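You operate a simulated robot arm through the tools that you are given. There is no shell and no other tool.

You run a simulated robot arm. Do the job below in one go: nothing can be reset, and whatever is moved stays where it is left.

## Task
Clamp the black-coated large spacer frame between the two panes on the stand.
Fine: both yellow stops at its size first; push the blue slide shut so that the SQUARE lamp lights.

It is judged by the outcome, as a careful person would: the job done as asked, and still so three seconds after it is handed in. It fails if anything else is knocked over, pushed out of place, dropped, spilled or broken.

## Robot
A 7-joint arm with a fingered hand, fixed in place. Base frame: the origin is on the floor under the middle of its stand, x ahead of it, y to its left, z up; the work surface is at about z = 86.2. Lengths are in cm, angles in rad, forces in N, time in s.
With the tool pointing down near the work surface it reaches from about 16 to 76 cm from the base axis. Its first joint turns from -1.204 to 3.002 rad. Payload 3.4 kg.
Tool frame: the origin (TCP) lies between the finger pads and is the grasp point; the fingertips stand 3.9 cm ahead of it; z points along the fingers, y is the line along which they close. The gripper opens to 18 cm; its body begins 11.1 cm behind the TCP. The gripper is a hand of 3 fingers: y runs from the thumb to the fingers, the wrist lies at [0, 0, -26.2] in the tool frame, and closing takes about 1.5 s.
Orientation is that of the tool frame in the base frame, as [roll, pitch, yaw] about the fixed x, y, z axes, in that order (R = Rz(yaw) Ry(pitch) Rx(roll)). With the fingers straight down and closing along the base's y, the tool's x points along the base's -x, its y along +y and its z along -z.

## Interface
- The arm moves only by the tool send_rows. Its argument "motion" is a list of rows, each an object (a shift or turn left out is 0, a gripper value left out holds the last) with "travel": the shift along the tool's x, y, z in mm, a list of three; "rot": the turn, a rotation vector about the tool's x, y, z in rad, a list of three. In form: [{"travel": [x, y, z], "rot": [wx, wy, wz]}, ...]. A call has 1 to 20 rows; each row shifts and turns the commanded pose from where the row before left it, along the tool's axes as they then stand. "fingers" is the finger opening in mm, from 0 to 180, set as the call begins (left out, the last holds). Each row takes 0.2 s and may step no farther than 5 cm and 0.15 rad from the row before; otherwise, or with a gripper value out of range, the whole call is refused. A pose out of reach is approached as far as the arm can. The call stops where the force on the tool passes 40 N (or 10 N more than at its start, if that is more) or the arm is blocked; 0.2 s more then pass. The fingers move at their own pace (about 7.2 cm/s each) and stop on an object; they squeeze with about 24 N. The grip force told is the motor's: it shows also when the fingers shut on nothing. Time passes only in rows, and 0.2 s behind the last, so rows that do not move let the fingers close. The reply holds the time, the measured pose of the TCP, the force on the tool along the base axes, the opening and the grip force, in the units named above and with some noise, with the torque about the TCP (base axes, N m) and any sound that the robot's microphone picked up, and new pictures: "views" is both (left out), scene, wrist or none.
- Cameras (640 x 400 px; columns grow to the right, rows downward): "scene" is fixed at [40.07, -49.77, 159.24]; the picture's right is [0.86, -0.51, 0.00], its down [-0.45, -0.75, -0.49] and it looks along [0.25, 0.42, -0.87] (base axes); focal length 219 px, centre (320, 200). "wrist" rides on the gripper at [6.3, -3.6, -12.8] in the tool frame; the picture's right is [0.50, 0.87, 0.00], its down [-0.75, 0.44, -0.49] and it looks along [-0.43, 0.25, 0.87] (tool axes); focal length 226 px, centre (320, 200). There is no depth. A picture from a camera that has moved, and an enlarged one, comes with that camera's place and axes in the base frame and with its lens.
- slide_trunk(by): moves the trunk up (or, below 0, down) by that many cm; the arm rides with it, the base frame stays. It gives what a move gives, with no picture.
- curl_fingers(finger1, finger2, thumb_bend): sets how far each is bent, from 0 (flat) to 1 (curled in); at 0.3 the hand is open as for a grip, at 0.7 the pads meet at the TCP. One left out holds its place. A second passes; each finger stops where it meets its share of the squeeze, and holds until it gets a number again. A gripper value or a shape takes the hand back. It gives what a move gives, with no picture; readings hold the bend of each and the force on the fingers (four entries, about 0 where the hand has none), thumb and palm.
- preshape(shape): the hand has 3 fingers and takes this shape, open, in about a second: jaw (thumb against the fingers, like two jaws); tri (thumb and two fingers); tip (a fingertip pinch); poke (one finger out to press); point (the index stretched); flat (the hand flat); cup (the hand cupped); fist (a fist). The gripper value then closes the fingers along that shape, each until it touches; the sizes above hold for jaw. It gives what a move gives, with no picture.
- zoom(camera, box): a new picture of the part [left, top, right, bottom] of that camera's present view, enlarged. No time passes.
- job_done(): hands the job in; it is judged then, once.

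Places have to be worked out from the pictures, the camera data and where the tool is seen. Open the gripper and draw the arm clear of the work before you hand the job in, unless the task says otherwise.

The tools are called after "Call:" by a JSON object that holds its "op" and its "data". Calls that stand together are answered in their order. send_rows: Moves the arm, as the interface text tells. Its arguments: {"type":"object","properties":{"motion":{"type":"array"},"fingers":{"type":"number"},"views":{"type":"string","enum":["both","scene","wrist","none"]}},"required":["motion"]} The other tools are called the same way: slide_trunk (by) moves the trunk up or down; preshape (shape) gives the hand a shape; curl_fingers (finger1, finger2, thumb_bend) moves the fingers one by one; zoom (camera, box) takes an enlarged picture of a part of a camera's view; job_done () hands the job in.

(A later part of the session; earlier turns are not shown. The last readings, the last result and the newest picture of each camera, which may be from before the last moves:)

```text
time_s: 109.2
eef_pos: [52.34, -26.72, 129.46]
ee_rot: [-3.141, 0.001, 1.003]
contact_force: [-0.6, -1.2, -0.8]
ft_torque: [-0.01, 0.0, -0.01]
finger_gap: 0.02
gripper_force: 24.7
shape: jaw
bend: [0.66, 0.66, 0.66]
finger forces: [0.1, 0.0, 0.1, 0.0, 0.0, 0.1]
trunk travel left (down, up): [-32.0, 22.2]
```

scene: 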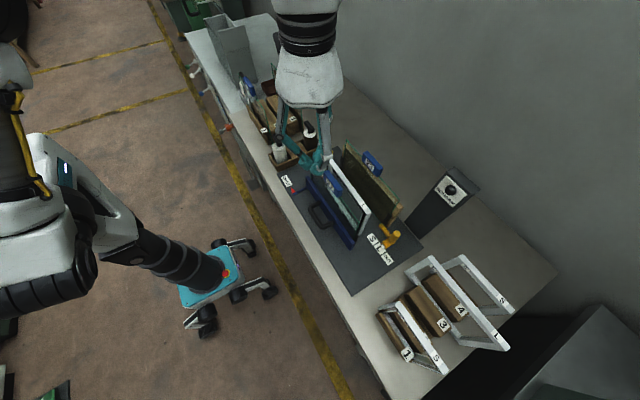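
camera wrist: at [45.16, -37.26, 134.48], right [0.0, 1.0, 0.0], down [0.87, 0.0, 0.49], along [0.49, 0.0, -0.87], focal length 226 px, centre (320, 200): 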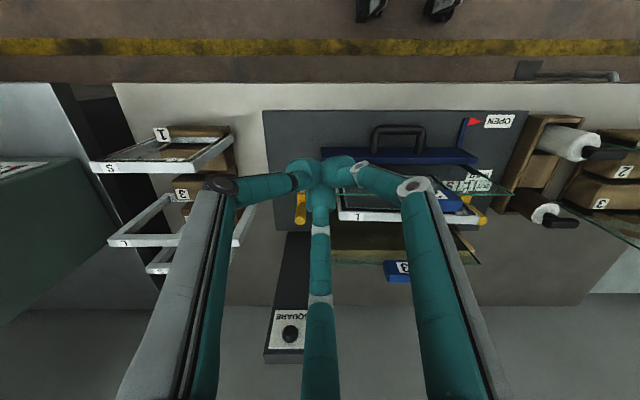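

Now the motion is free. I continue to (49.5, −22.5) and descend part way toward the near side of the handle.

Call:
{"op": "send_rows", "data": {"motion": [{"travel": [10, -23, 0]}, {"travel": [10, -23, 0]}, {}, {"travel": [0, 0, 35]}, {"travel": [0, 0, 35]}, {"travel": [0, 0, 35]}, {"travel": [0, 0, 35]}, {"travel": [0, 0, 35]}, {}], "views": "both"}}

Call:
{"op": "zoom", "data": {"camera": "wrist", "box": [160, 0, 520, 230]}}

Call:
{"op": "zoom", "data": {"camera": "scene", "box": [260, 120, 430, 270]}}

```text
time_s: 111.2
eef_pos: [53.1, -28.92, 113.78]
ee_rot: [3.14, -0.002, 1.004]
contact_force: [-0.1, 0.0, -0.1]
ft_torque: [0.0, -0.01, 0.0]
finger_gap: 0.01
gripper_force: 23.6
shape: jaw
bend: [0.66, 0.66, 0.66]
finger forces: [0.1, 0.1, 0.1, 0.0, 0.0, 0.0]
out of reach, approached as far as the arm can: row 1, 2, 4, 5, 6, 7, 8
trunk travel left (down, up): [-32.0, 22.2]
camera wrist: at [53.33, -21.89, 126.53], right [1.0, -0.04, 0.0], down [-0.04, -0.87, 0.49], along [-0.02, -0.49, -0.87], focal length 226 px, centre (320, 200)
```

scene: 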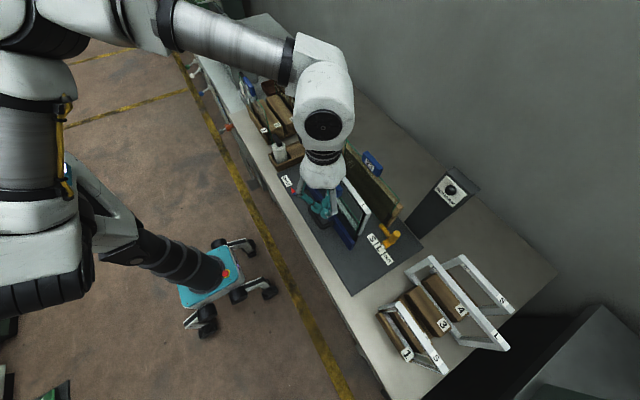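
wrist: 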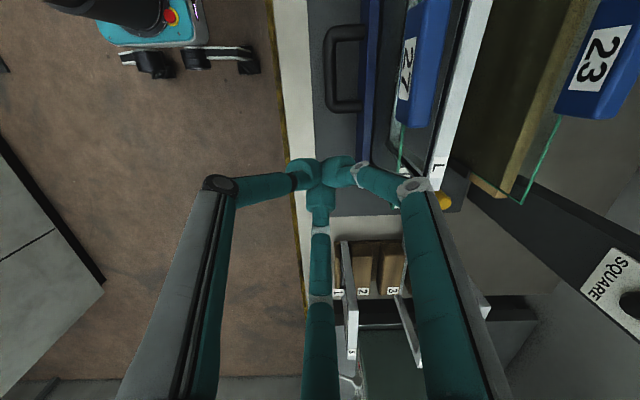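

```text
1.74 times, centred on (340, 115) of wrist
camera zoom: at [53.33, -21.89, 126.53], right [1.0, -0.04, 0.0], down [-0.04, -0.87, 0.49], along [-0.02, -0.49, -0.87], focal length 393 px, centre (285, 348)
```

zoom: 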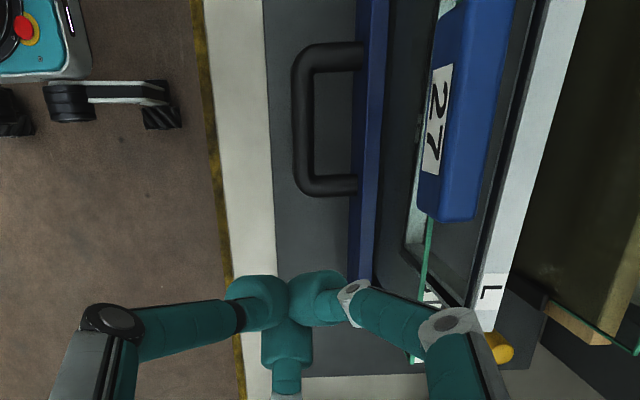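

```text
2.67 times, centred on (345, 195) of scene
camera zoom: at [40.07, -49.77, 159.24], right [0.86, -0.51, 0.0], down [-0.45, -0.75, -0.49], along [0.25, 0.42, -0.87], focal length 584 px, centre (253, 213)
```

zoom: 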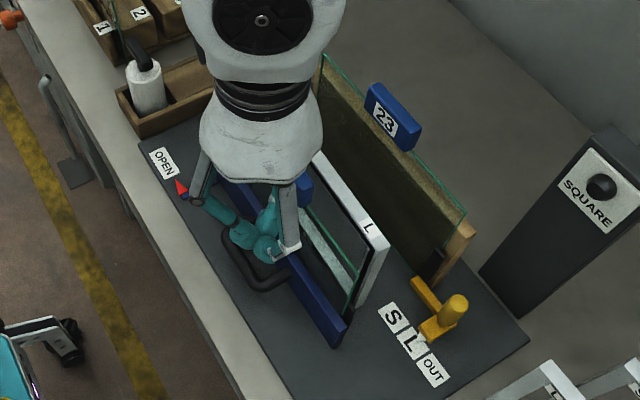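

I see the geometry well now: handle tube at x≈54.75, y −26.7…−17.5; blue bar at x 59–61. The wrist seems limited to ≥58 cm from the shoulder, so to work at x≈52 near the plate I need the shoulder well below (or above) the wrist: I lower the trunk in steps, raising the hand in between.

Call:
{"op": "send_rows", "data": {"motion": [{"travel": [0, 0, -35]}, {"travel": [0, 0, -35]}, {}], "views": "none"}}

Call:
{"op": "slide_trunk", "data": {"by": -8}}

Call:
{"op": "send_rows", "data": {"motion": [{"travel": [0, 0, -40]}, {"travel": [0, 0, -40]}, {}], "views": "scene"}}

```text
time_s: 112.0
eef_pos: [53.07, -28.96, 120.64]
ee_rot: [-3.141, 0.001, 1.004]
contact_force: [-0.9, -0.7, -0.2]
ft_torque: [0.0, -0.03, 0.01]
finger_gap: 0.0
gripper_force: 23.8
shape: jaw
bend: [0.66, 0.66, 0.66]
finger forces: [0.1, 0.1, 0.0, 0.0, 0.0, 0.0]
trunk travel left (down, up): [-32.0, 22.2]
```

```text
time_s: 113.2
eef_pos: [52.81, -29.01, 112.94]
ee_rot: [3.139, 0.0, 1.005]
contact_force: [-0.2, -0.3, 0.1]
ft_torque: [0.02, -0.01, -0.03]
finger_gap: 0.0
gripper_force: 23.6
shape: jaw
bend: [0.66, 0.66, 0.66]
finger forces: [0.0, 0.0, 0.0, 0.0, 0.0, 0.0]
trunk travel left (down, up): [-24.0, 30.2]
```

```text
time_s: 114.0
eef_pos: [52.86, -29.2, 120.64]
ee_rot: [-3.141, 0.0, 1.003]
contact_force: [0.0, 0.1, 0.0]
ft_torque: [0.04, -0.02, 0.02]
finger_gap: 0.01
gripper_force: 24.2
shape: jaw
bend: [0.66, 0.66, 0.66]
finger forces: [0.1, 0.0, 0.1, 0.0, 0.0, 0.1]
trunk travel left (down, up): [-24.0, 30.2]
```

scene: 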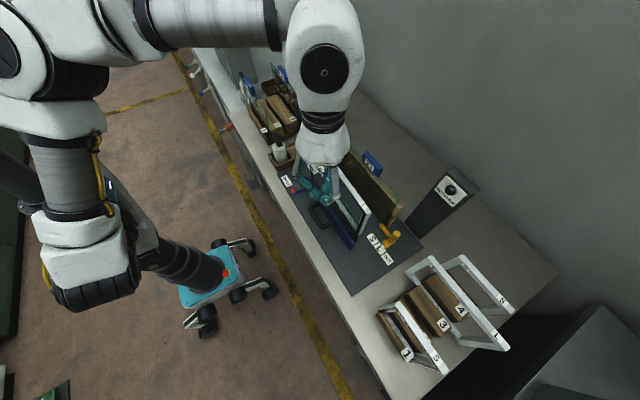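

Works. Now I move to (49.5, −22.5) at this height.

Call:
{"op": "send_rows", "data": {"motion": [{"travel": [19, -32, 0]}, {"travel": [19, -32, 0]}, {}], "views": "none"}}

```text
time_s: 114.8
eef_pos: [51.7, -26.68, 122.32]
ee_rot: [3.14, -0.003, 1.001]
contact_force: [-0.6, -0.4, -0.4]
ft_torque: [-0.03, 0.03, 0.01]
finger_gap: 0.01
gripper_force: 24.3
shape: jaw
bend: [0.66, 0.66, 0.66]
finger forces: [0.0, 0.1, 0.0, 0.0, 0.1, 0.0]
out of reach, approached as far as the arm can: row 1, 2
trunk travel left (down, up): [-24.0, 30.2]
```

Still limited. I will use a tilted hand instead: wrist staying near (52.5, −29) and fingers leaning toward +y, with the trunk near its lowest. First I step back to (52.8, −30) and lower the trunk 14 cm.

Call:
{"op": "send_rows", "data": {"motion": [{"travel": [-22, 27, 0]}, {}], "views": "none"}}

Call:
{"op": "slide_trunk", "data": {"by": -12}}

Call:
{"op": "send_rows", "data": {"motion": [{"rot": [0.063, 0.098, 0]}, {"rot": [0.063, 0.098, 0]}, {"rot": [0.063, 0.098, 0]}, {}], "views": "both"}}

```text
time_s: 115.4
eef_pos: [52.77, -29.79, 122.23]
ee_rot: [-3.141, 0.0, 1.002]
contact_force: [0.0, 0.5, 0.3]
ft_torque: [0.02, -0.05, -0.02]
finger_gap: 0.0
gripper_force: 23.7
shape: jaw
bend: [0.66, 0.66, 0.66]
finger forces: [0.0, 0.0, 0.1, 0.0, 0.1, 0.1]
trunk travel left (down, up): [-24.0, 30.2]
```

```text
time_s: 116.9
eef_pos: [56.53, -29.55, 105.33]
ee_rot: [-3.051, 0.059, 1.004]
contact_force: [-0.4, -0.1, 0.6]
ft_torque: [0.0, -0.04, 0.0]
finger_gap: 0.01
gripper_force: 23.9
shape: jaw
bend: [0.66, 0.66, 0.66]
finger forces: [0.0, 0.1, 0.0, 0.0, 0.1, 0.1]
trunk travel left (down, up): [-12.0, 42.2]
```

```text
time_s: 117.9
eef_pos: [56.57, -29.43, 105.28]
ee_rot: [-2.856, -0.231, 0.951]
contact_force: [0.1, 0.1, 0.5]
ft_torque: [0.0, -0.03, 0.01]
finger_gap: 0.0
gripper_force: 23.6
shape: jaw
bend: [0.66, 0.66, 0.66]
finger forces: [0.1, 0.0, 0.0, 0.0, 0.0, 0.0]
trunk travel left (down, up): [-12.0, 42.2]
camera wrist: at [58.4, -27.1, 119.6], right [0.99, -0.04, -0.12], down [-0.02, -0.99, 0.17], along [-0.13, -0.16, -0.98], focal length 226 px, centre (320, 200)
```

scene: 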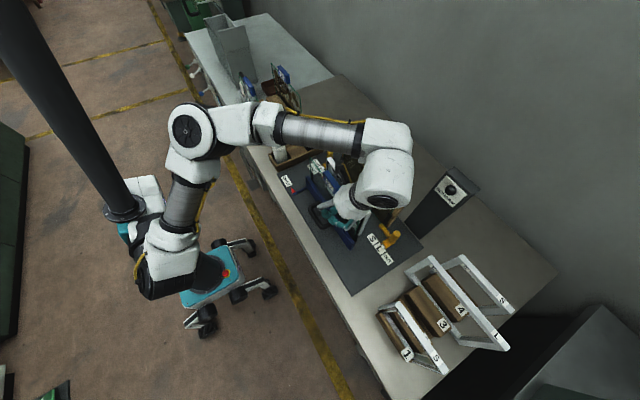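
wrist: 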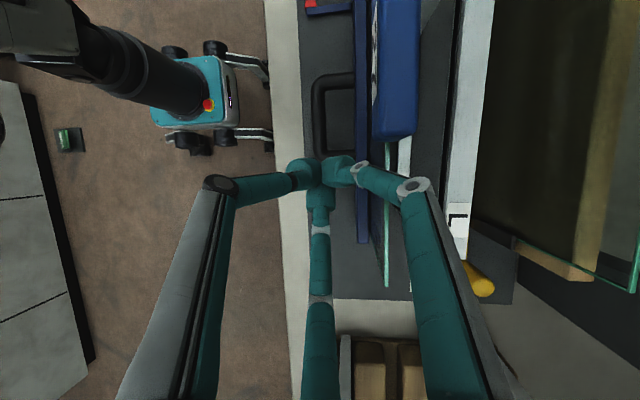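

The trunk move changed the posture and the hand is now at (56.6, −29.4, 105.3), tilted as intended. I try moving inward to about (51, −21) at this height.

Call:
{"op": "send_rows", "data": {"motion": [{"travel": [8.6, -22.3, 8.65]}, {"travel": [8.6, -22.3, 8.65]}, {"travel": [8.6, -22.3, 8.65]}, {"travel": [8.6, -22.3, 8.65]}, {}], "views": "both"}}

```text
time_s: 119.1
eef_pos: [53.24, -24.14, 105.27]
ee_rot: [-2.851, -0.228, 0.951]
contact_force: [0.3, -0.1, 0.3]
ft_torque: [-0.01, -0.02, 0.01]
finger_gap: 0.0
gripper_force: 23.6
shape: jaw
bend: [0.66, 0.66, 0.66]
finger forces: [0.0, 0.1, 0.1, 0.1, 0.0, 0.1]
out of reach, approached as far as the arm can: row 3, 4
trunk travel left (down, up): [-12.0, 42.2]
camera wrist: at [55.16, -21.8, 119.53], right [0.99, -0.04, -0.13], down [-0.02, -0.99, 0.17], along [-0.13, -0.16, -0.98], focal length 226 px, centre (320, 200)
```

scene: 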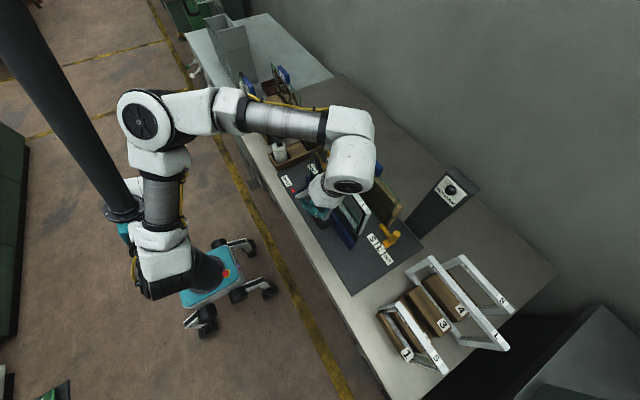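
wrist: 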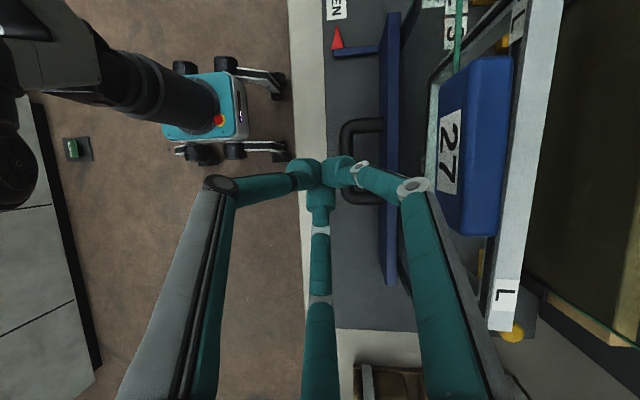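

Closer: (53.2, −24.1, 105.3). A bit more lean (fingers toward −x) will let the TCP get behind the handle while the wrist stays where it can; I rotate 0.12 rad about base y and then move −x.

Call:
{"op": "send_rows", "data": {"motion": [{"rot": [0.095, -0.061, 0.041]}, {}, {"travel": [-6, -16, 3]}, {"travel": [-6, -16, 3]}, {}], "views": "both"}}

```text
time_s: 120.3
eef_pos: [50.65, -23.82, 105.61]
ee_rot: [-2.753, -0.159, 0.929]
contact_force: [0.5, 0.4, -0.1]
ft_torque: [0.0, -0.02, -0.02]
finger_gap: 0.0
gripper_force: 24.4
shape: jaw
bend: [0.66, 0.66, 0.66]
finger forces: [0.1, 0.0, 0.1, 0.1, 0.0, 0.1]
out of reach, approached as far as the arm can: row 4
trunk travel left (down, up): [-12.0, 42.2]
camera wrist: at [54.3, -21.47, 119.51], right [0.97, -0.04, -0.25], down [0.0, -0.99, 0.17], along [-0.25, -0.16, -0.95], focal length 226 px, centre (320, 200)
```

scene: 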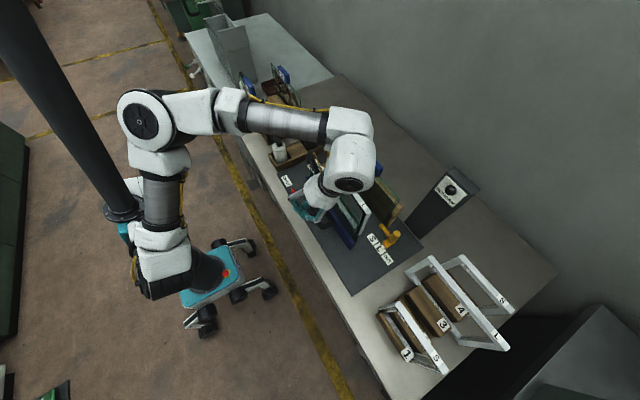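
wrist: 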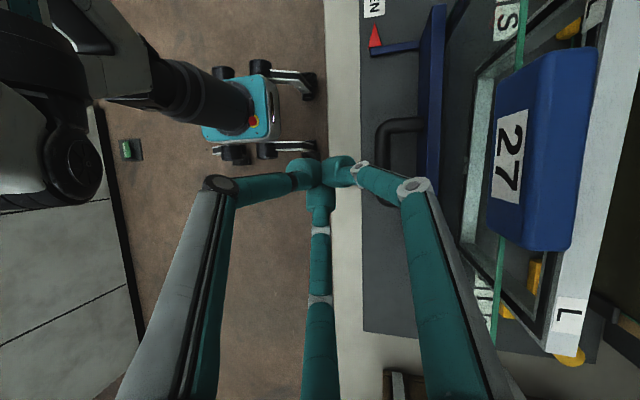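

The TCP is now behind the handle at (50.7, −23.8, 105.6). I turn the hand about its axis by −0.58 rad so two fingers face the handle symmetrically (and stay clear of the tag), then check.

Call:
{"op": "send_rows", "data": {"motion": [{"rot": [0, 0, -0.145]}, {"rot": [0, 0, -0.145]}, {"rot": [0, 0, -0.145]}, {"rot": [0, 0, -0.145]}, {}], "views": "none"}}

Call:
{"op": "slide_trunk", "data": {"by": -2}}

Call:
{"op": "send_rows", "data": {"motion": [{}], "views": "both"}}

```text
time_s: 121.5
eef_pos: [50.78, -23.89, 105.43]
ee_rot: [-2.901, -0.343, 1.504]
contact_force: [0.5, 0.4, 0.2]
ft_torque: [-0.05, 0.03, 0.0]
finger_gap: 0.0
gripper_force: 23.7
shape: jaw
bend: [0.66, 0.66, 0.66]
finger forces: [0.0, 0.0, 0.1, 0.1, 0.1, 0.1]
trunk travel left (down, up): [-12.0, 42.2]
```

```text
time_s: 122.2
eef_pos: [51.66, -23.93, 102.27]
ee_rot: [-2.865, -0.342, 1.49]
contact_force: [-0.2, 0.9, 0.1]
ft_torque: [-0.02, -0.09, 0.0]
finger_gap: 0.0
gripper_force: 23.8
shape: jaw
bend: [0.66, 0.66, 0.66]
finger forces: [0.0, 0.1, 0.0, 0.0, 0.0, 0.0]
trunk travel left (down, up): [-10.0, 44.2]
```

```text
time_s: 122.6
eef_pos: [51.74, -24.01, 102.14]
ee_rot: [-2.861, -0.341, 1.487]
contact_force: [-0.8, 0.9, 0.2]
ft_torque: [0.02, -0.02, 0.03]
finger_gap: 0.0
gripper_force: 23.3
shape: jaw
bend: [0.66, 0.66, 0.66]
finger forces: [0.0, 0.1, 0.0, 0.1, 0.0, 0.1]
trunk travel left (down, up): [-10.0, 44.2]
camera wrist: at [51.97, -22.65, 116.65], right [0.88, 0.48, -0.06], down [0.48, -0.87, 0.08], along [-0.01, -0.1, -1.0], focal length 226 px, centre (320, 200)
```

scene: 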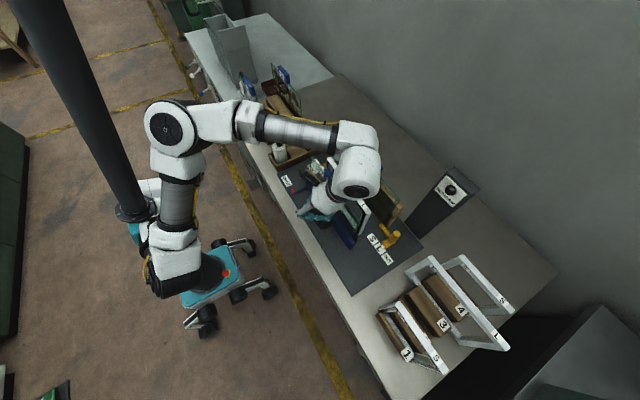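
wrist: 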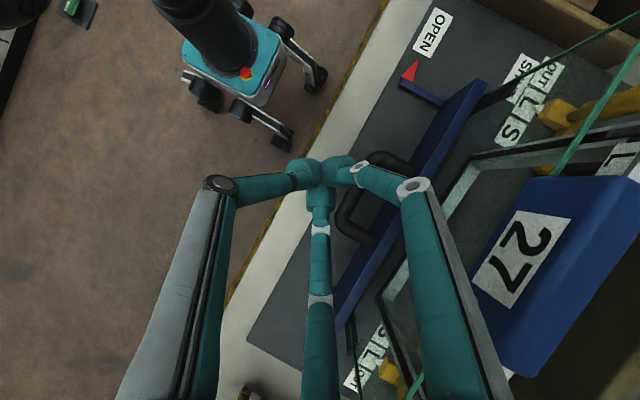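

The trunk lowers the hand but also shifts it a little in x. I now try to lower with the arm itself, in two steps of 2 cm with a small −x correction.

Call:
{"op": "send_rows", "data": {"motion": [{"travel": [-6.9, 2.0, 18.9]}, {"travel": [-6.9, 2.0, 18.9]}, {}], "views": "none"}}

```text
time_s: 123.4
eef_pos: [51.33, -23.86, 98.09]
ee_rot: [-2.862, -0.342, 1.486]
contact_force: [-0.2, 0.3, -0.5]
ft_torque: [0.0, -0.01, -0.03]
finger_gap: 0.01
gripper_force: 24.0
shape: jaw
bend: [0.66, 0.66, 0.66]
finger forces: [0.0, 0.1, 0.0, 0.1, 0.0, 0.1]
trunk travel left (down, up): [-10.0, 44.2]
```

Reachable now. I continue down to about z=94.5, staying ~1.3 cm behind the handle, and look.

Call:
{"op": "send_rows", "data": {"motion": [{"travel": [-6.2, 3.0, 16.5]}, {"travel": [-6.2, 3.0, 16.5]}, {}], "views": "both"}}

Call:
{"op": "zoom", "data": {"camera": "wrist", "box": [220, 80, 520, 280]}}

Call:
{"op": "zoom", "data": {"camera": "scene", "box": [270, 140, 400, 260]}}

```text
time_s: 124.2
eef_pos: [50.97, -24.11, 94.63]
ee_rot: [-2.86, -0.343, 1.485]
contact_force: [0.6, 0.0, -0.1]
ft_torque: [0.01, -0.01, -0.01]
finger_gap: 0.0
gripper_force: 24.0
shape: jaw
bend: [0.66, 0.66, 0.66]
finger forces: [0.0, 0.0, 0.0, 0.0, 0.0, 0.1]
trunk travel left (down, up): [-10.0, 44.2]
camera wrist: at [51.01, -22.71, 109.1], right [0.88, 0.48, -0.06], down [0.48, -0.87, 0.08], along [-0.01, -0.1, -1.0], focal length 226 px, centre (320, 200)
```

scene: 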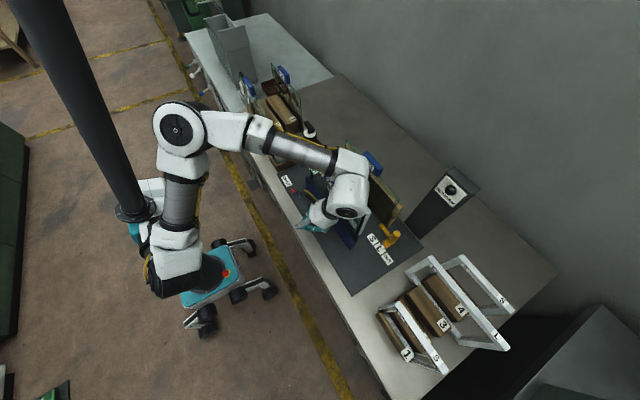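
wrist: 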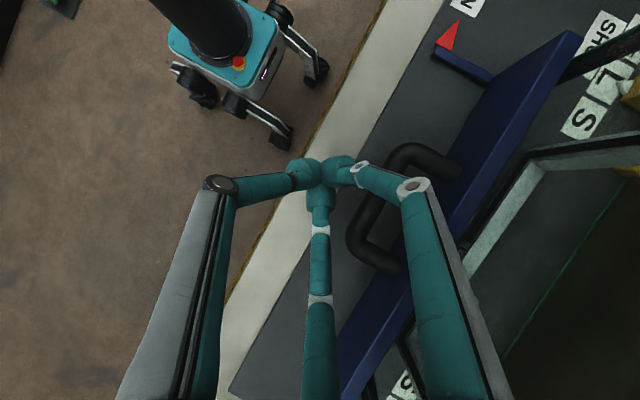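

```text
2.00 times, centred on (370, 180) of wrist
camera zoom: at [51.01, -22.71, 109.1], right [0.88, 0.48, -0.06], down [0.48, -0.87, 0.08], along [-0.01, -0.1, -1.0], focal length 452 px, centre (220, 240)
```

zoom: 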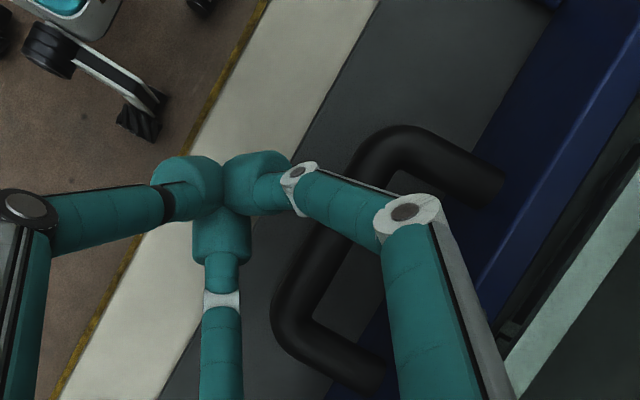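

```text
3.33 times, centred on (335, 200) of scene
camera zoom: at [40.07, -49.77, 159.24], right [0.86, -0.51, 0.0], down [-0.45, -0.75, -0.49], along [0.25, 0.42, -0.87], focal length 730 px, centre (270, 200)
```

zoom: 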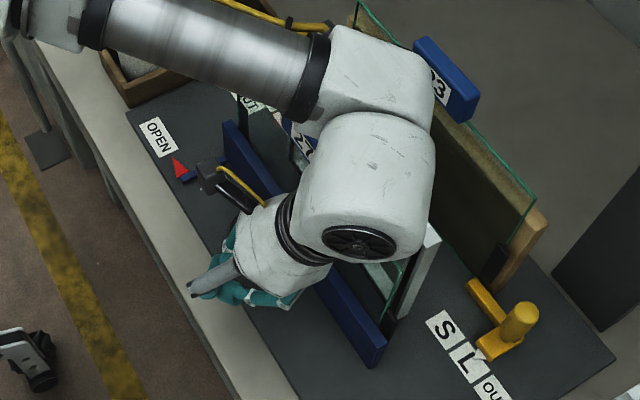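

The fingertips are ~1.4 cm behind the handle tube and nothing touches. I start pushing in +x: 20 mm in 5 mm rows, then check forces and the pointer.

Call:
{"op": "send_rows", "data": {"motion": [{"travel": [0.4, 4.83, -1.25]}, {"travel": [0.4, 4.83, -1.25]}, {"travel": [0.4, 4.83, -1.25]}, {"travel": [0.4, 4.83, -1.25]}, {}], "views": "wrist"}}

Call:
{"op": "zoom", "data": {"camera": "wrist", "box": [220, 0, 520, 200]}}

```text
time_s: 125.4
eef_pos: [52.97, -23.9, 94.64]
ee_rot: [-2.863, -0.343, 1.487]
contact_force: [0.3, -0.9, -0.1]
ft_torque: [0.02, 0.04, 0.01]
finger_gap: 0.01
gripper_force: 24.1
shape: jaw
bend: [0.66, 0.66, 0.66]
finger forces: [0.0, 0.1, 0.0, 0.0, 0.0, 0.0]
trunk travel left (down, up): [-10.0, 44.2]
camera wrist: at [53.04, -22.61, 109.11], right [0.88, 0.48, -0.06], down [0.48, -0.87, 0.08], along [-0.01, -0.1, -1.0], focal length 226 px, centre (320, 200)
```

wrist: 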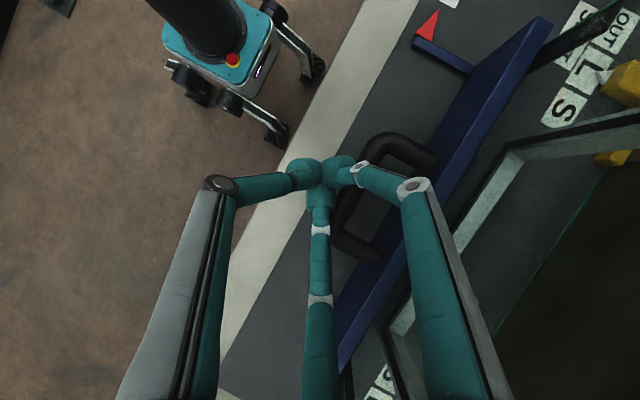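

```text
2.00 times, centred on (370, 100) of wrist
camera zoom: at [53.04, -22.61, 109.11], right [0.88, 0.48, -0.06], down [0.48, -0.87, 0.08], along [-0.01, -0.1, -1.0], focal length 452 px, centre (220, 400)
```

zoom: 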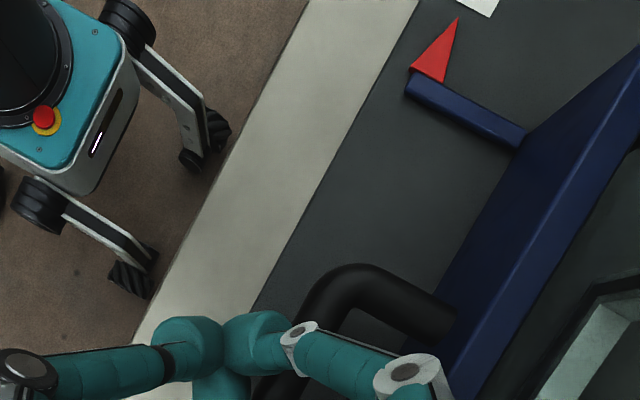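

No contact: re-triangulating, the handle tube is lower (z≈89.5), so the tips would pass over it. I back off 16 mm, lower 17 mm, and push again.

Call:
{"op": "send_rows", "data": {"motion": [{"travel": [-0.64, -7.7, 2.0]}, {"travel": [-0.64, -7.7, 2.0]}, {"travel": [-2.8, 2.2, 7.7]}, {"travel": [-2.8, 2.2, 7.7]}, {}], "views": "wrist"}}

Call:
{"op": "zoom", "data": {"camera": "wrist", "box": [220, 80, 520, 280]}}

```text
time_s: 126.6
eef_pos: [51.24, -23.87, 92.75]
ee_rot: [-2.863, -0.341, 1.489]
contact_force: [0.5, -0.2, -0.1]
ft_torque: [-0.03, -0.02, 0.03]
finger_gap: 0.01
gripper_force: 23.7
shape: jaw
bend: [0.66, 0.66, 0.66]
finger forces: [0.0, 0.1, 0.0, 0.1, 0.0, 0.0]
trunk travel left (down, up): [-10.0, 44.2]
camera wrist: at [51.21, -22.52, 107.33], right [0.88, 0.48, -0.06], down [0.48, -0.87, 0.08], along [-0.01, -0.1, -1.0], focal length 226 px, centre (320, 200)
```

wrist: 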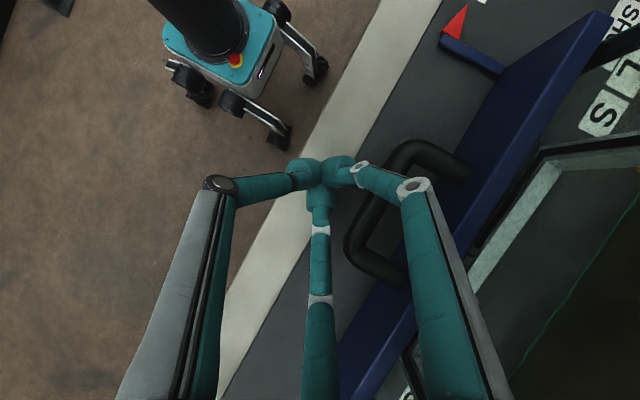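

```text
2.00 times, centred on (370, 180) of wrist
camera zoom: at [51.21, -22.52, 107.33], right [0.88, 0.48, -0.06], down [0.48, -0.87, 0.08], along [-0.01, -0.1, -1.0], focal length 452 px, centre (220, 240)
```

zoom: 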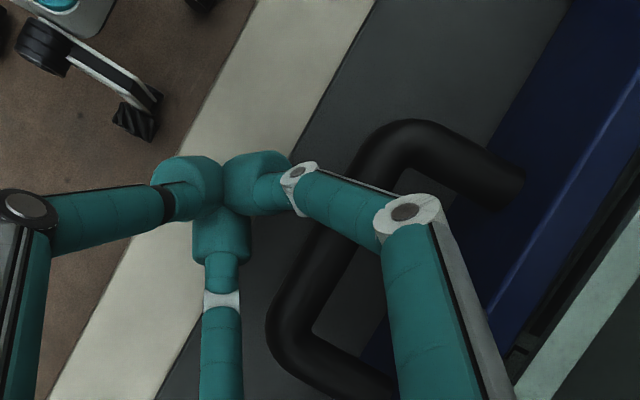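

Lowered to z≈92.8. I push +x again in 5 mm rows.

Call:
{"op": "send_rows", "data": {"motion": [{"travel": [0.4, 4.83, -1.25]}, {"travel": [0.4, 4.83, -1.25]}, {"travel": [0.4, 4.83, -1.25]}, {"travel": [0.4, 4.83, -1.25]}, {}], "views": "wrist"}}

Call:
{"op": "zoom", "data": {"camera": "wrist", "box": [220, 80, 520, 280]}}

```text
time_s: 127.8
eef_pos: [53.34, -23.92, 92.81]
ee_rot: [-2.862, -0.342, 1.49]
contact_force: [-3.5, -0.9, 3.4]
ft_torque: [-0.07, 0.02, -0.11]
finger_gap: 0.01
gripper_force: 24.0
shape: jaw
bend: [0.67, 0.66, 0.66]
finger forces: [0.0, 4.4, 0.0, 0.1, 0.0, 0.0]
trunk travel left (down, up): [-10.0, 44.2]
camera wrist: at [53.39, -22.57, 107.34], right [0.88, 0.48, -0.06], down [0.48, -0.87, 0.08], along [-0.01, -0.1, -1.0], focal length 226 px, centre (320, 200)
```

wrist: 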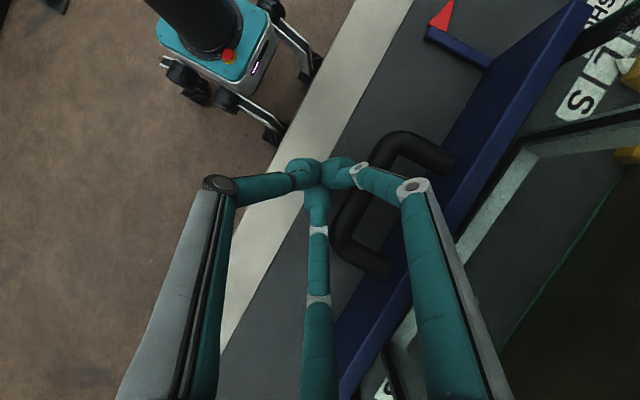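

```text
2.00 times, centred on (370, 180) of wrist
camera zoom: at [53.39, -22.57, 107.34], right [0.88, 0.48, -0.06], down [0.48, -0.87, 0.08], along [-0.01, -0.1, -1.0], focal length 452 px, centre (220, 240)
```

zoom: 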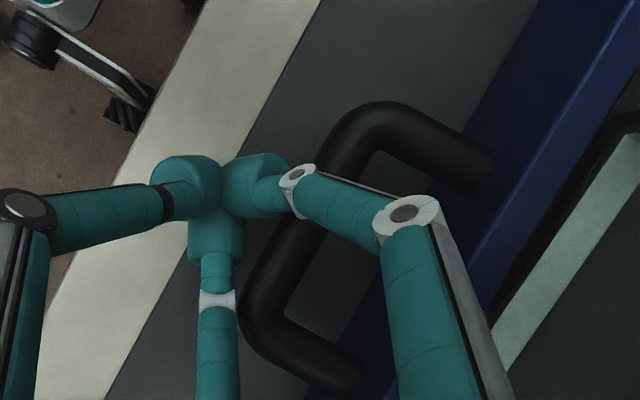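

Contact: about 3.5 N against the push. I continue pushing and watch the pointer.

Call:
{"op": "send_rows", "data": {"motion": [{"travel": [0.4, 4.83, -1.25]}, {"travel": [0.4, 4.83, -1.25]}, {"travel": [0.4, 4.83, -1.25]}, {"travel": [0.4, 4.83, -1.25]}, {}], "views": "both"}}

Call:
{"op": "zoom", "data": {"camera": "scene", "box": [270, 140, 400, 260]}}

```text
time_s: 129.0
eef_pos: [55.33, -23.93, 92.64]
ee_rot: [-2.858, -0.343, 1.487]
contact_force: [-0.3, 0.1, 0.2]
ft_torque: [0.04, 0.03, -0.05]
finger_gap: 0.0
gripper_force: 24.1
shape: jaw
bend: [0.67, 0.66, 0.66]
finger forces: [0.0, 0.5, 0.0, 0.0, 0.1, 0.1]
trunk travel left (down, up): [-10.0, 44.2]
camera wrist: at [55.41, -22.54, 107.29], right [0.88, 0.48, -0.06], down [0.48, -0.87, 0.08], along [-0.01, -0.1, -1.0], focal length 226 px, centre (320, 200)
```

scene: 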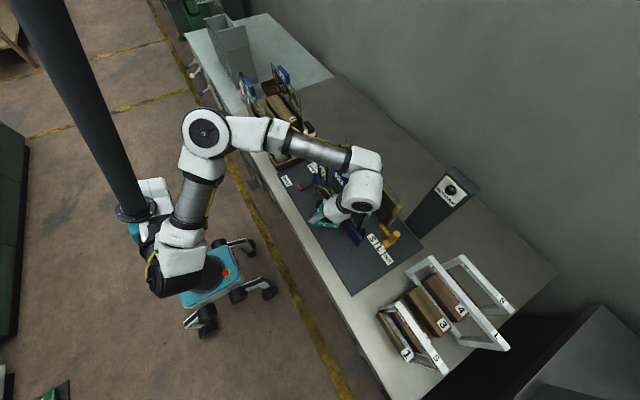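
wrist: 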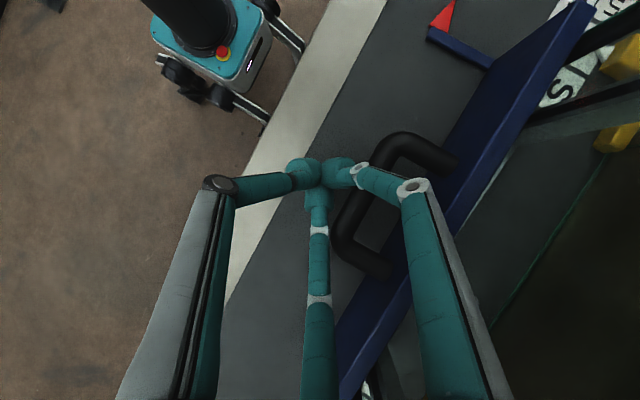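

```text
3.33 times, centred on (335, 200) of scene
camera zoom: at [40.07, -49.77, 159.24], right [0.86, -0.51, 0.0], down [-0.45, -0.75, -0.49], along [0.25, 0.42, -0.87], focal length 730 px, centre (270, 200)
```

zoom: 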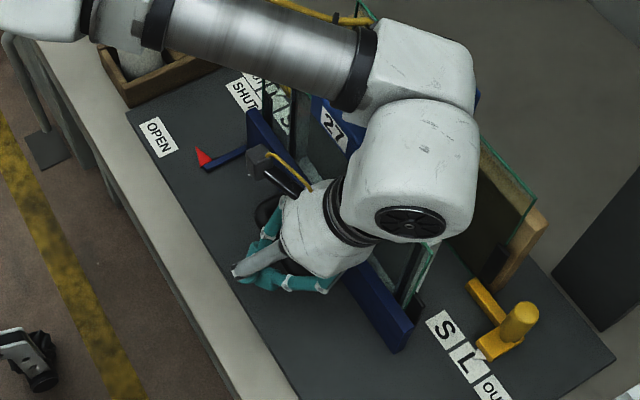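

The slide moves easily; it has travelled ~2 cm and the frame hasn't been touched yet. I continue with 4 mm rows for 16 mm, then look at the frame.

Call:
{"op": "send_rows", "data": {"motion": [{"travel": [0.32, 3.86, -1.0]}, {"travel": [0.32, 3.86, -1.0]}, {"travel": [0.32, 3.86, -1.0]}, {"travel": [0.32, 3.86, -1.0]}, {}], "views": "both"}}

Call:
{"op": "zoom", "data": {"camera": "scene", "box": [290, 150, 420, 260]}}

```text
time_s: 130.2
eef_pos: [56.9, -23.8, 92.8]
ee_rot: [-2.859, -0.341, 1.487]
contact_force: [-1.0, -1.3, 1.6]
ft_torque: [-0.03, 0.04, -0.06]
finger_gap: 0.0
gripper_force: 23.7
shape: jaw
bend: [0.67, 0.66, 0.66]
finger forces: [0.0, 1.6, 0.0, 0.0, 0.0, 0.0]
trunk travel left (down, up): [-10.0, 44.2]
camera wrist: at [56.93, -22.59, 107.4], right [0.88, 0.48, -0.06], down [0.48, -0.87, 0.08], along [-0.01, -0.1, -1.0], focal length 226 px, centre (320, 200)
```

scene: 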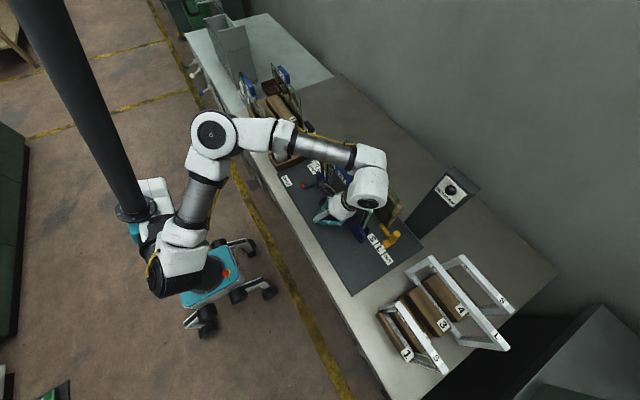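
wrist: 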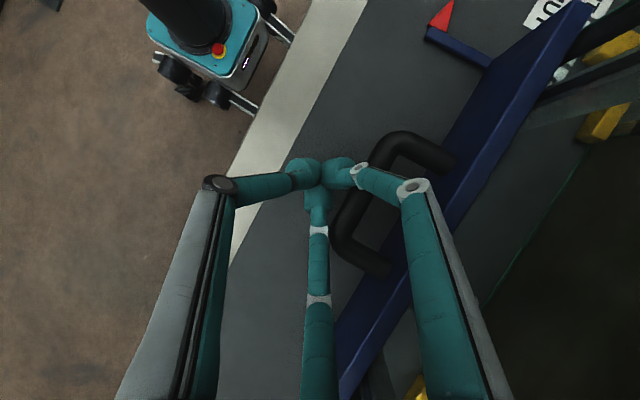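

```text
3.64 times, centred on (355, 205) of scene
camera zoom: at [40.07, -49.77, 159.24], right [0.86, -0.51, 0.0], down [-0.45, -0.75, -0.49], along [0.25, 0.42, -0.87], focal length 796 px, centre (193, 182)
```

zoom: 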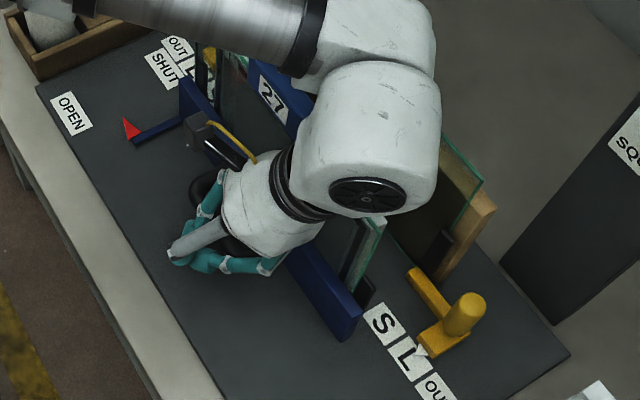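

The pane is about to meet the frame. I slow down to 2.5 mm rows for the next 2 cm.

Call:
{"op": "send_rows", "data": {"motion": [{"travel": [0.2, 2.41, -0.62]}, {"travel": [0.2, 2.41, -0.62]}, {"travel": [0.2, 2.41, -0.62]}, {"travel": [0.2, 2.41, -0.62]}, {"travel": [0.2, 2.41, -0.62]}, {"travel": [0.2, 2.41, -0.62]}, {"travel": [0.2, 2.41, -0.62]}, {"travel": [0.2, 2.41, -0.62]}, {}], "views": "both"}}

Call:
{"op": "zoom", "data": {"camera": "scene", "box": [290, 150, 420, 260]}}

```text
time_s: 132.2
eef_pos: [58.85, -23.98, 92.76]
ee_rot: [-2.861, -0.342, 1.485]
contact_force: [-2.2, -0.4, 2.7]
ft_torque: [-0.06, 0.01, -0.07]
finger_gap: 0.0
gripper_force: 23.3
shape: jaw
bend: [0.67, 0.66, 0.66]
finger forces: [0.1, 2.5, 0.0, 0.0, 0.0, 0.1]
trunk travel left (down, up): [-10.0, 44.2]
camera wrist: at [58.93, -22.55, 107.28], right [0.88, 0.48, -0.06], down [0.48, -0.87, 0.08], along [-0.01, -0.1, -1.0], focal length 226 px, centre (320, 200)
```

scene: 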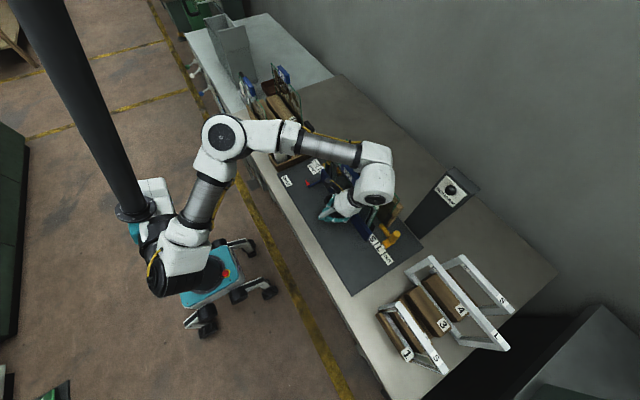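
wrist: 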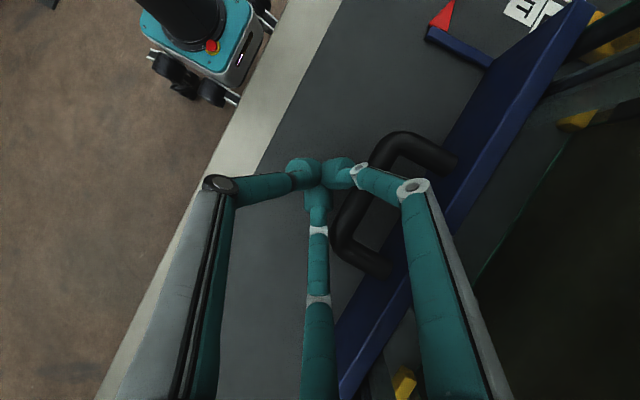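

```text
3.64 times, centred on (355, 205) of scene
camera zoom: at [40.07, -49.77, 159.24], right [0.86, -0.51, 0.0], down [-0.45, -0.75, -0.49], along [0.25, 0.42, -0.87], focal length 796 px, centre (193, 182)
```

zoom: 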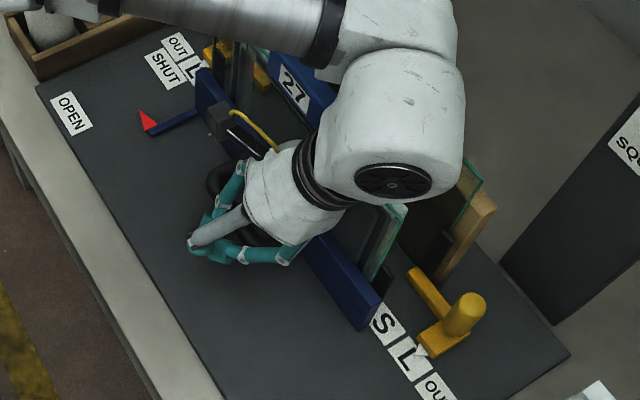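

The pane now carries the frame along with only 2–3 N. I continue another 2 cm slowly.

Call:
{"op": "send_rows", "data": {"motion": [{"travel": [0.2, 2.41, -0.62]}, {"travel": [0.2, 2.41, -0.62]}, {"travel": [0.2, 2.41, -0.62]}, {"travel": [0.2, 2.41, -0.62]}, {"travel": [0.2, 2.41, -0.62]}, {"travel": [0.2, 2.41, -0.62]}, {"travel": [0.2, 2.41, -0.62]}, {"travel": [0.2, 2.41, -0.62]}, {}], "views": "both"}}

Call:
{"op": "zoom", "data": {"camera": "scene", "box": [290, 150, 420, 260]}}

Call:
{"op": "zoom", "data": {"camera": "wrist", "box": [400, 0, 640, 160]}}

```text
time_s: 134.2
eef_pos: [60.91, -23.91, 92.61]
ee_rot: [-2.863, -0.341, 1.488]
contact_force: [-1.1, -0.1, -0.4]
ft_torque: [-0.02, 0.03, 0.03]
finger_gap: 0.04
gripper_force: 24.3
shape: jaw
bend: [0.73, 0.73, 0.74]
finger forces: [0.1, 0.1, 0.0, 0.0, 0.1, 0.1]
trunk travel left (down, up): [-10.0, 44.2]
camera wrist: at [60.98, -22.54, 107.28], right [0.88, 0.48, -0.06], down [0.48, -0.87, 0.08], along [-0.01, -0.1, -1.0], focal length 226 px, centre (320, 200)
```

scene: 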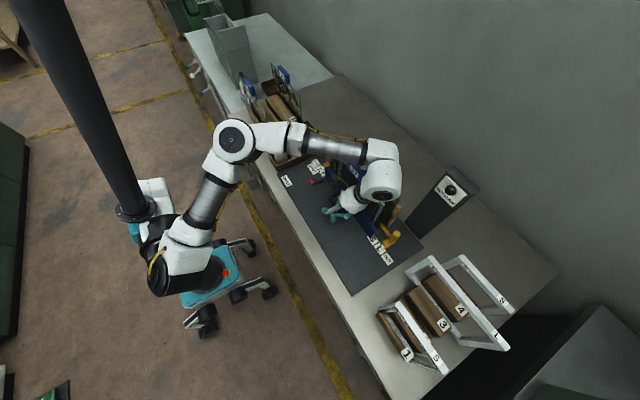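
wrist: 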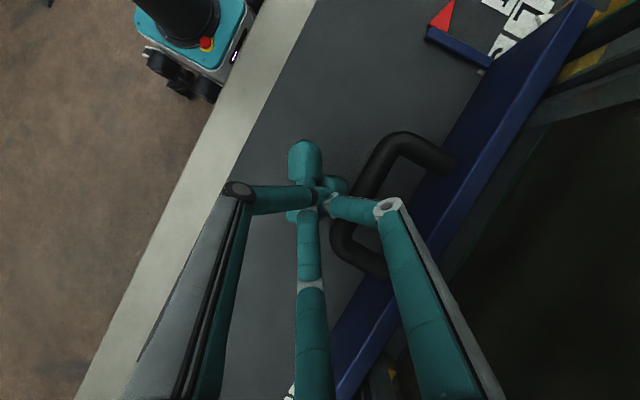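

```text
3.64 times, centred on (355, 205) of scene
camera zoom: at [40.07, -49.77, 159.24], right [0.86, -0.51, 0.0], down [-0.45, -0.75, -0.49], along [0.25, 0.42, -0.87], focal length 796 px, centre (193, 182)
```

zoom: 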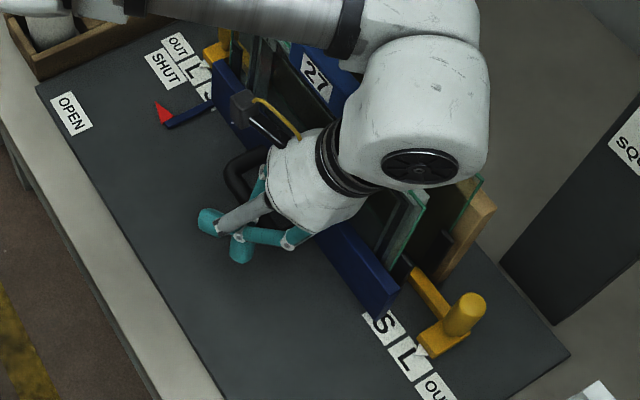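

```text
2.50 times, centred on (520, 80) of wrist
camera zoom: at [60.98, -22.54, 107.28], right [0.88, 0.48, -0.06], down [0.48, -0.87, 0.08], along [-0.01, -0.1, -1.0], focal length 565 px, centre (-180, 500)
```

zoom: 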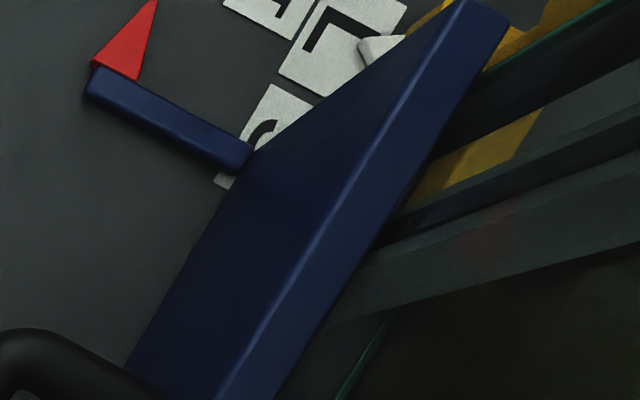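

The fingers slid past each other while pushing (bend 0.73), though the slide kept moving (pointer now ~7.5 cm along). I back off 12 mm and set a small 20 mm gap so the fingers sit properly again, then look.

Call:
{"op": "send_rows", "data": {"motion": [{"travel": [-0.5, -5.8, 1.5]}, {"travel": [-0.5, -5.8, 1.5]}, {}, {}, {}], "fingers": 20, "views": "both"}}

Call:
{"op": "zoom", "data": {"camera": "wrist", "box": [220, 80, 520, 280]}}

Call:
{"op": "zoom", "data": {"camera": "scene", "box": [290, 150, 420, 260]}}

```text
time_s: 135.4
eef_pos: [59.72, -23.79, 92.8]
ee_rot: [-2.862, -0.343, 1.488]
contact_force: [0.4, 0.8, 0.2]
ft_torque: [0.01, -0.01, -0.02]
finger_gap: 2.0
gripper_force: 0.1
shape: jaw
bend: [0.71, 0.71, 0.73]
finger forces: [0.0, 0.1, 0.0, 0.1, 0.0, 0.1]
trunk travel left (down, up): [-10.0, 44.2]
camera wrist: at [59.8, -22.5, 107.31], right [0.88, 0.48, -0.06], down [0.48, -0.87, 0.08], along [-0.01, -0.1, -1.0], focal length 226 px, centre (320, 200)
```

scene: 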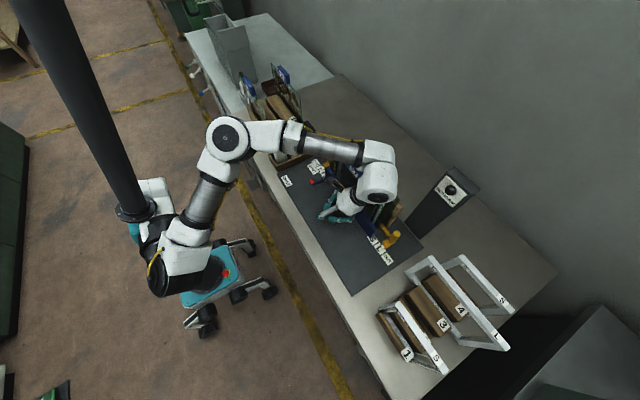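
wrist: 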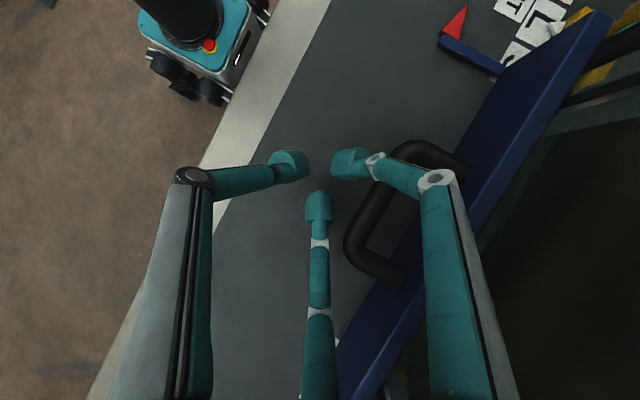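

```text
2.00 times, centred on (370, 180) of wrist
camera zoom: at [59.8, -22.5, 107.31], right [0.88, 0.48, -0.06], down [0.48, -0.87, 0.08], along [-0.01, -0.1, -1.0], focal length 452 px, centre (220, 240)
```

zoom: 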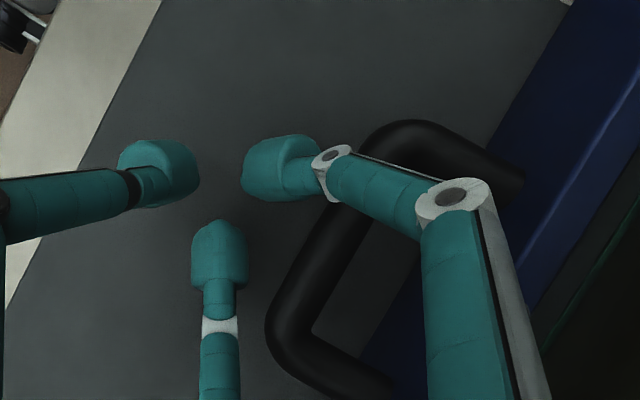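

```text
3.64 times, centred on (355, 205) of scene
camera zoom: at [40.07, -49.77, 159.24], right [0.86, -0.51, 0.0], down [-0.45, -0.75, -0.49], along [0.25, 0.42, -0.87], focal length 796 px, centre (193, 182)
```

zoom: 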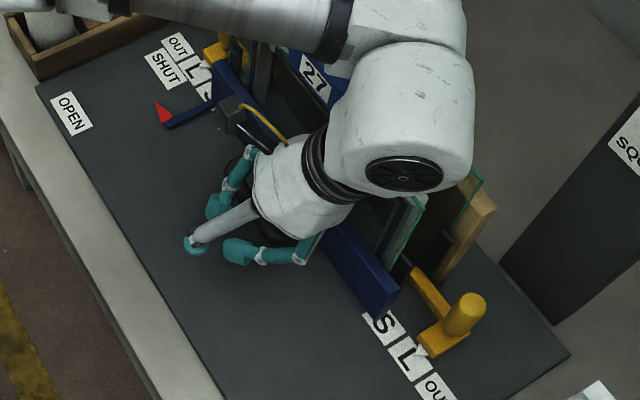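

The fingers are well shaped again; the handle tube is now at x≈63.3, so ~3.3 cm remain. I push on in small rows.

Call:
{"op": "send_rows", "data": {"motion": [{"travel": [0.4, 4.83, -1.25]}, {"travel": [0.4, 4.83, -1.25]}, {"travel": [0.2, 2.41, -0.62]}, {"travel": [0.2, 2.41, -0.62]}, {"travel": [0.2, 2.41, -0.62]}, {"travel": [0.2, 2.41, -0.62]}, {"travel": [0.2, 2.41, -0.62]}, {"travel": [0.2, 2.41, -0.62]}, {}], "views": "both"}}

Call:
{"op": "zoom", "data": {"camera": "scene", "box": [290, 150, 420, 260]}}

Call:
{"op": "zoom", "data": {"camera": "wrist", "box": [340, 0, 640, 200]}}

```text
time_s: 137.4
eef_pos: [62.03, -24.04, 92.8]
ee_rot: [-2.862, -0.343, 1.487]
contact_force: [-1.6, -0.8, 0.9]
ft_torque: [-0.03, 0.03, -0.05]
finger_gap: 1.96
gripper_force: 0.0
shape: jaw
bend: [0.71, 0.71, 0.73]
finger forces: [0.0, 1.9, 0.1, 0.0, 0.0, 0.0]
trunk travel left (down, up): [-10.0, 44.2]
camera wrist: at [62.18, -22.58, 107.32], right [0.88, 0.48, -0.06], down [0.48, -0.87, 0.08], along [-0.01, -0.1, -1.0], focal length 226 px, centre (320, 200)
```

scene: 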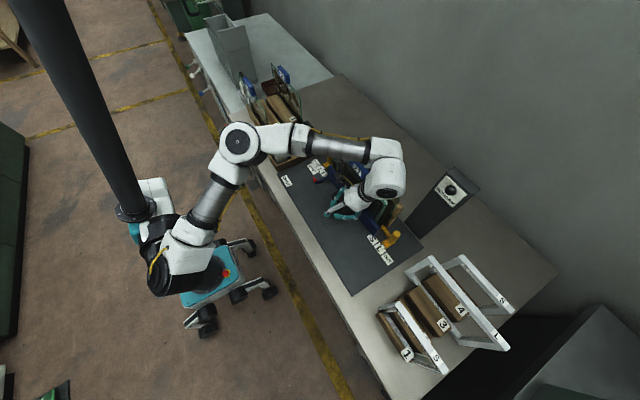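
wrist: 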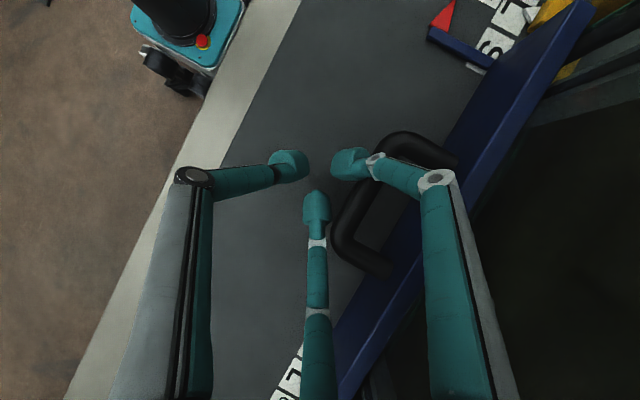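

```text
3.64 times, centred on (355, 205) of scene
camera zoom: at [40.07, -49.77, 159.24], right [0.86, -0.51, 0.0], down [-0.45, -0.75, -0.49], along [0.25, 0.42, -0.87], focal length 796 px, centre (193, 182)
```

zoom: 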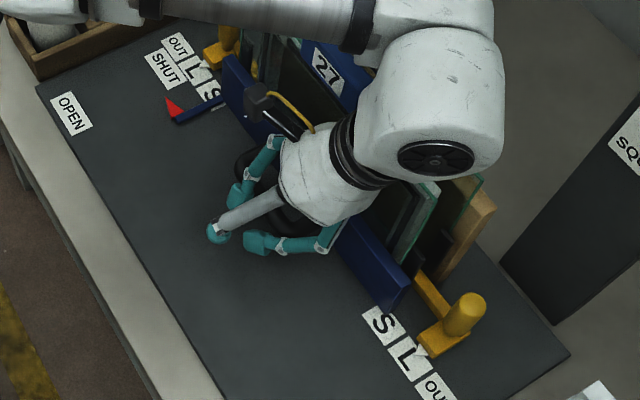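

```text
2.00 times, centred on (490, 100) of wrist
camera zoom: at [62.18, -22.58, 107.32], right [0.88, 0.48, -0.06], down [0.48, -0.87, 0.08], along [-0.01, -0.1, -1.0], focal length 452 px, centre (-20, 400)
```

zoom: 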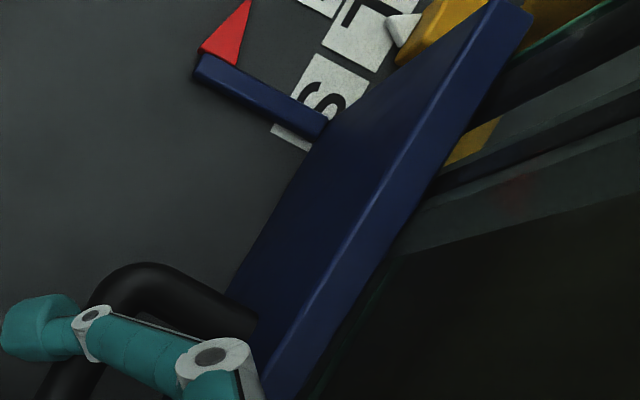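

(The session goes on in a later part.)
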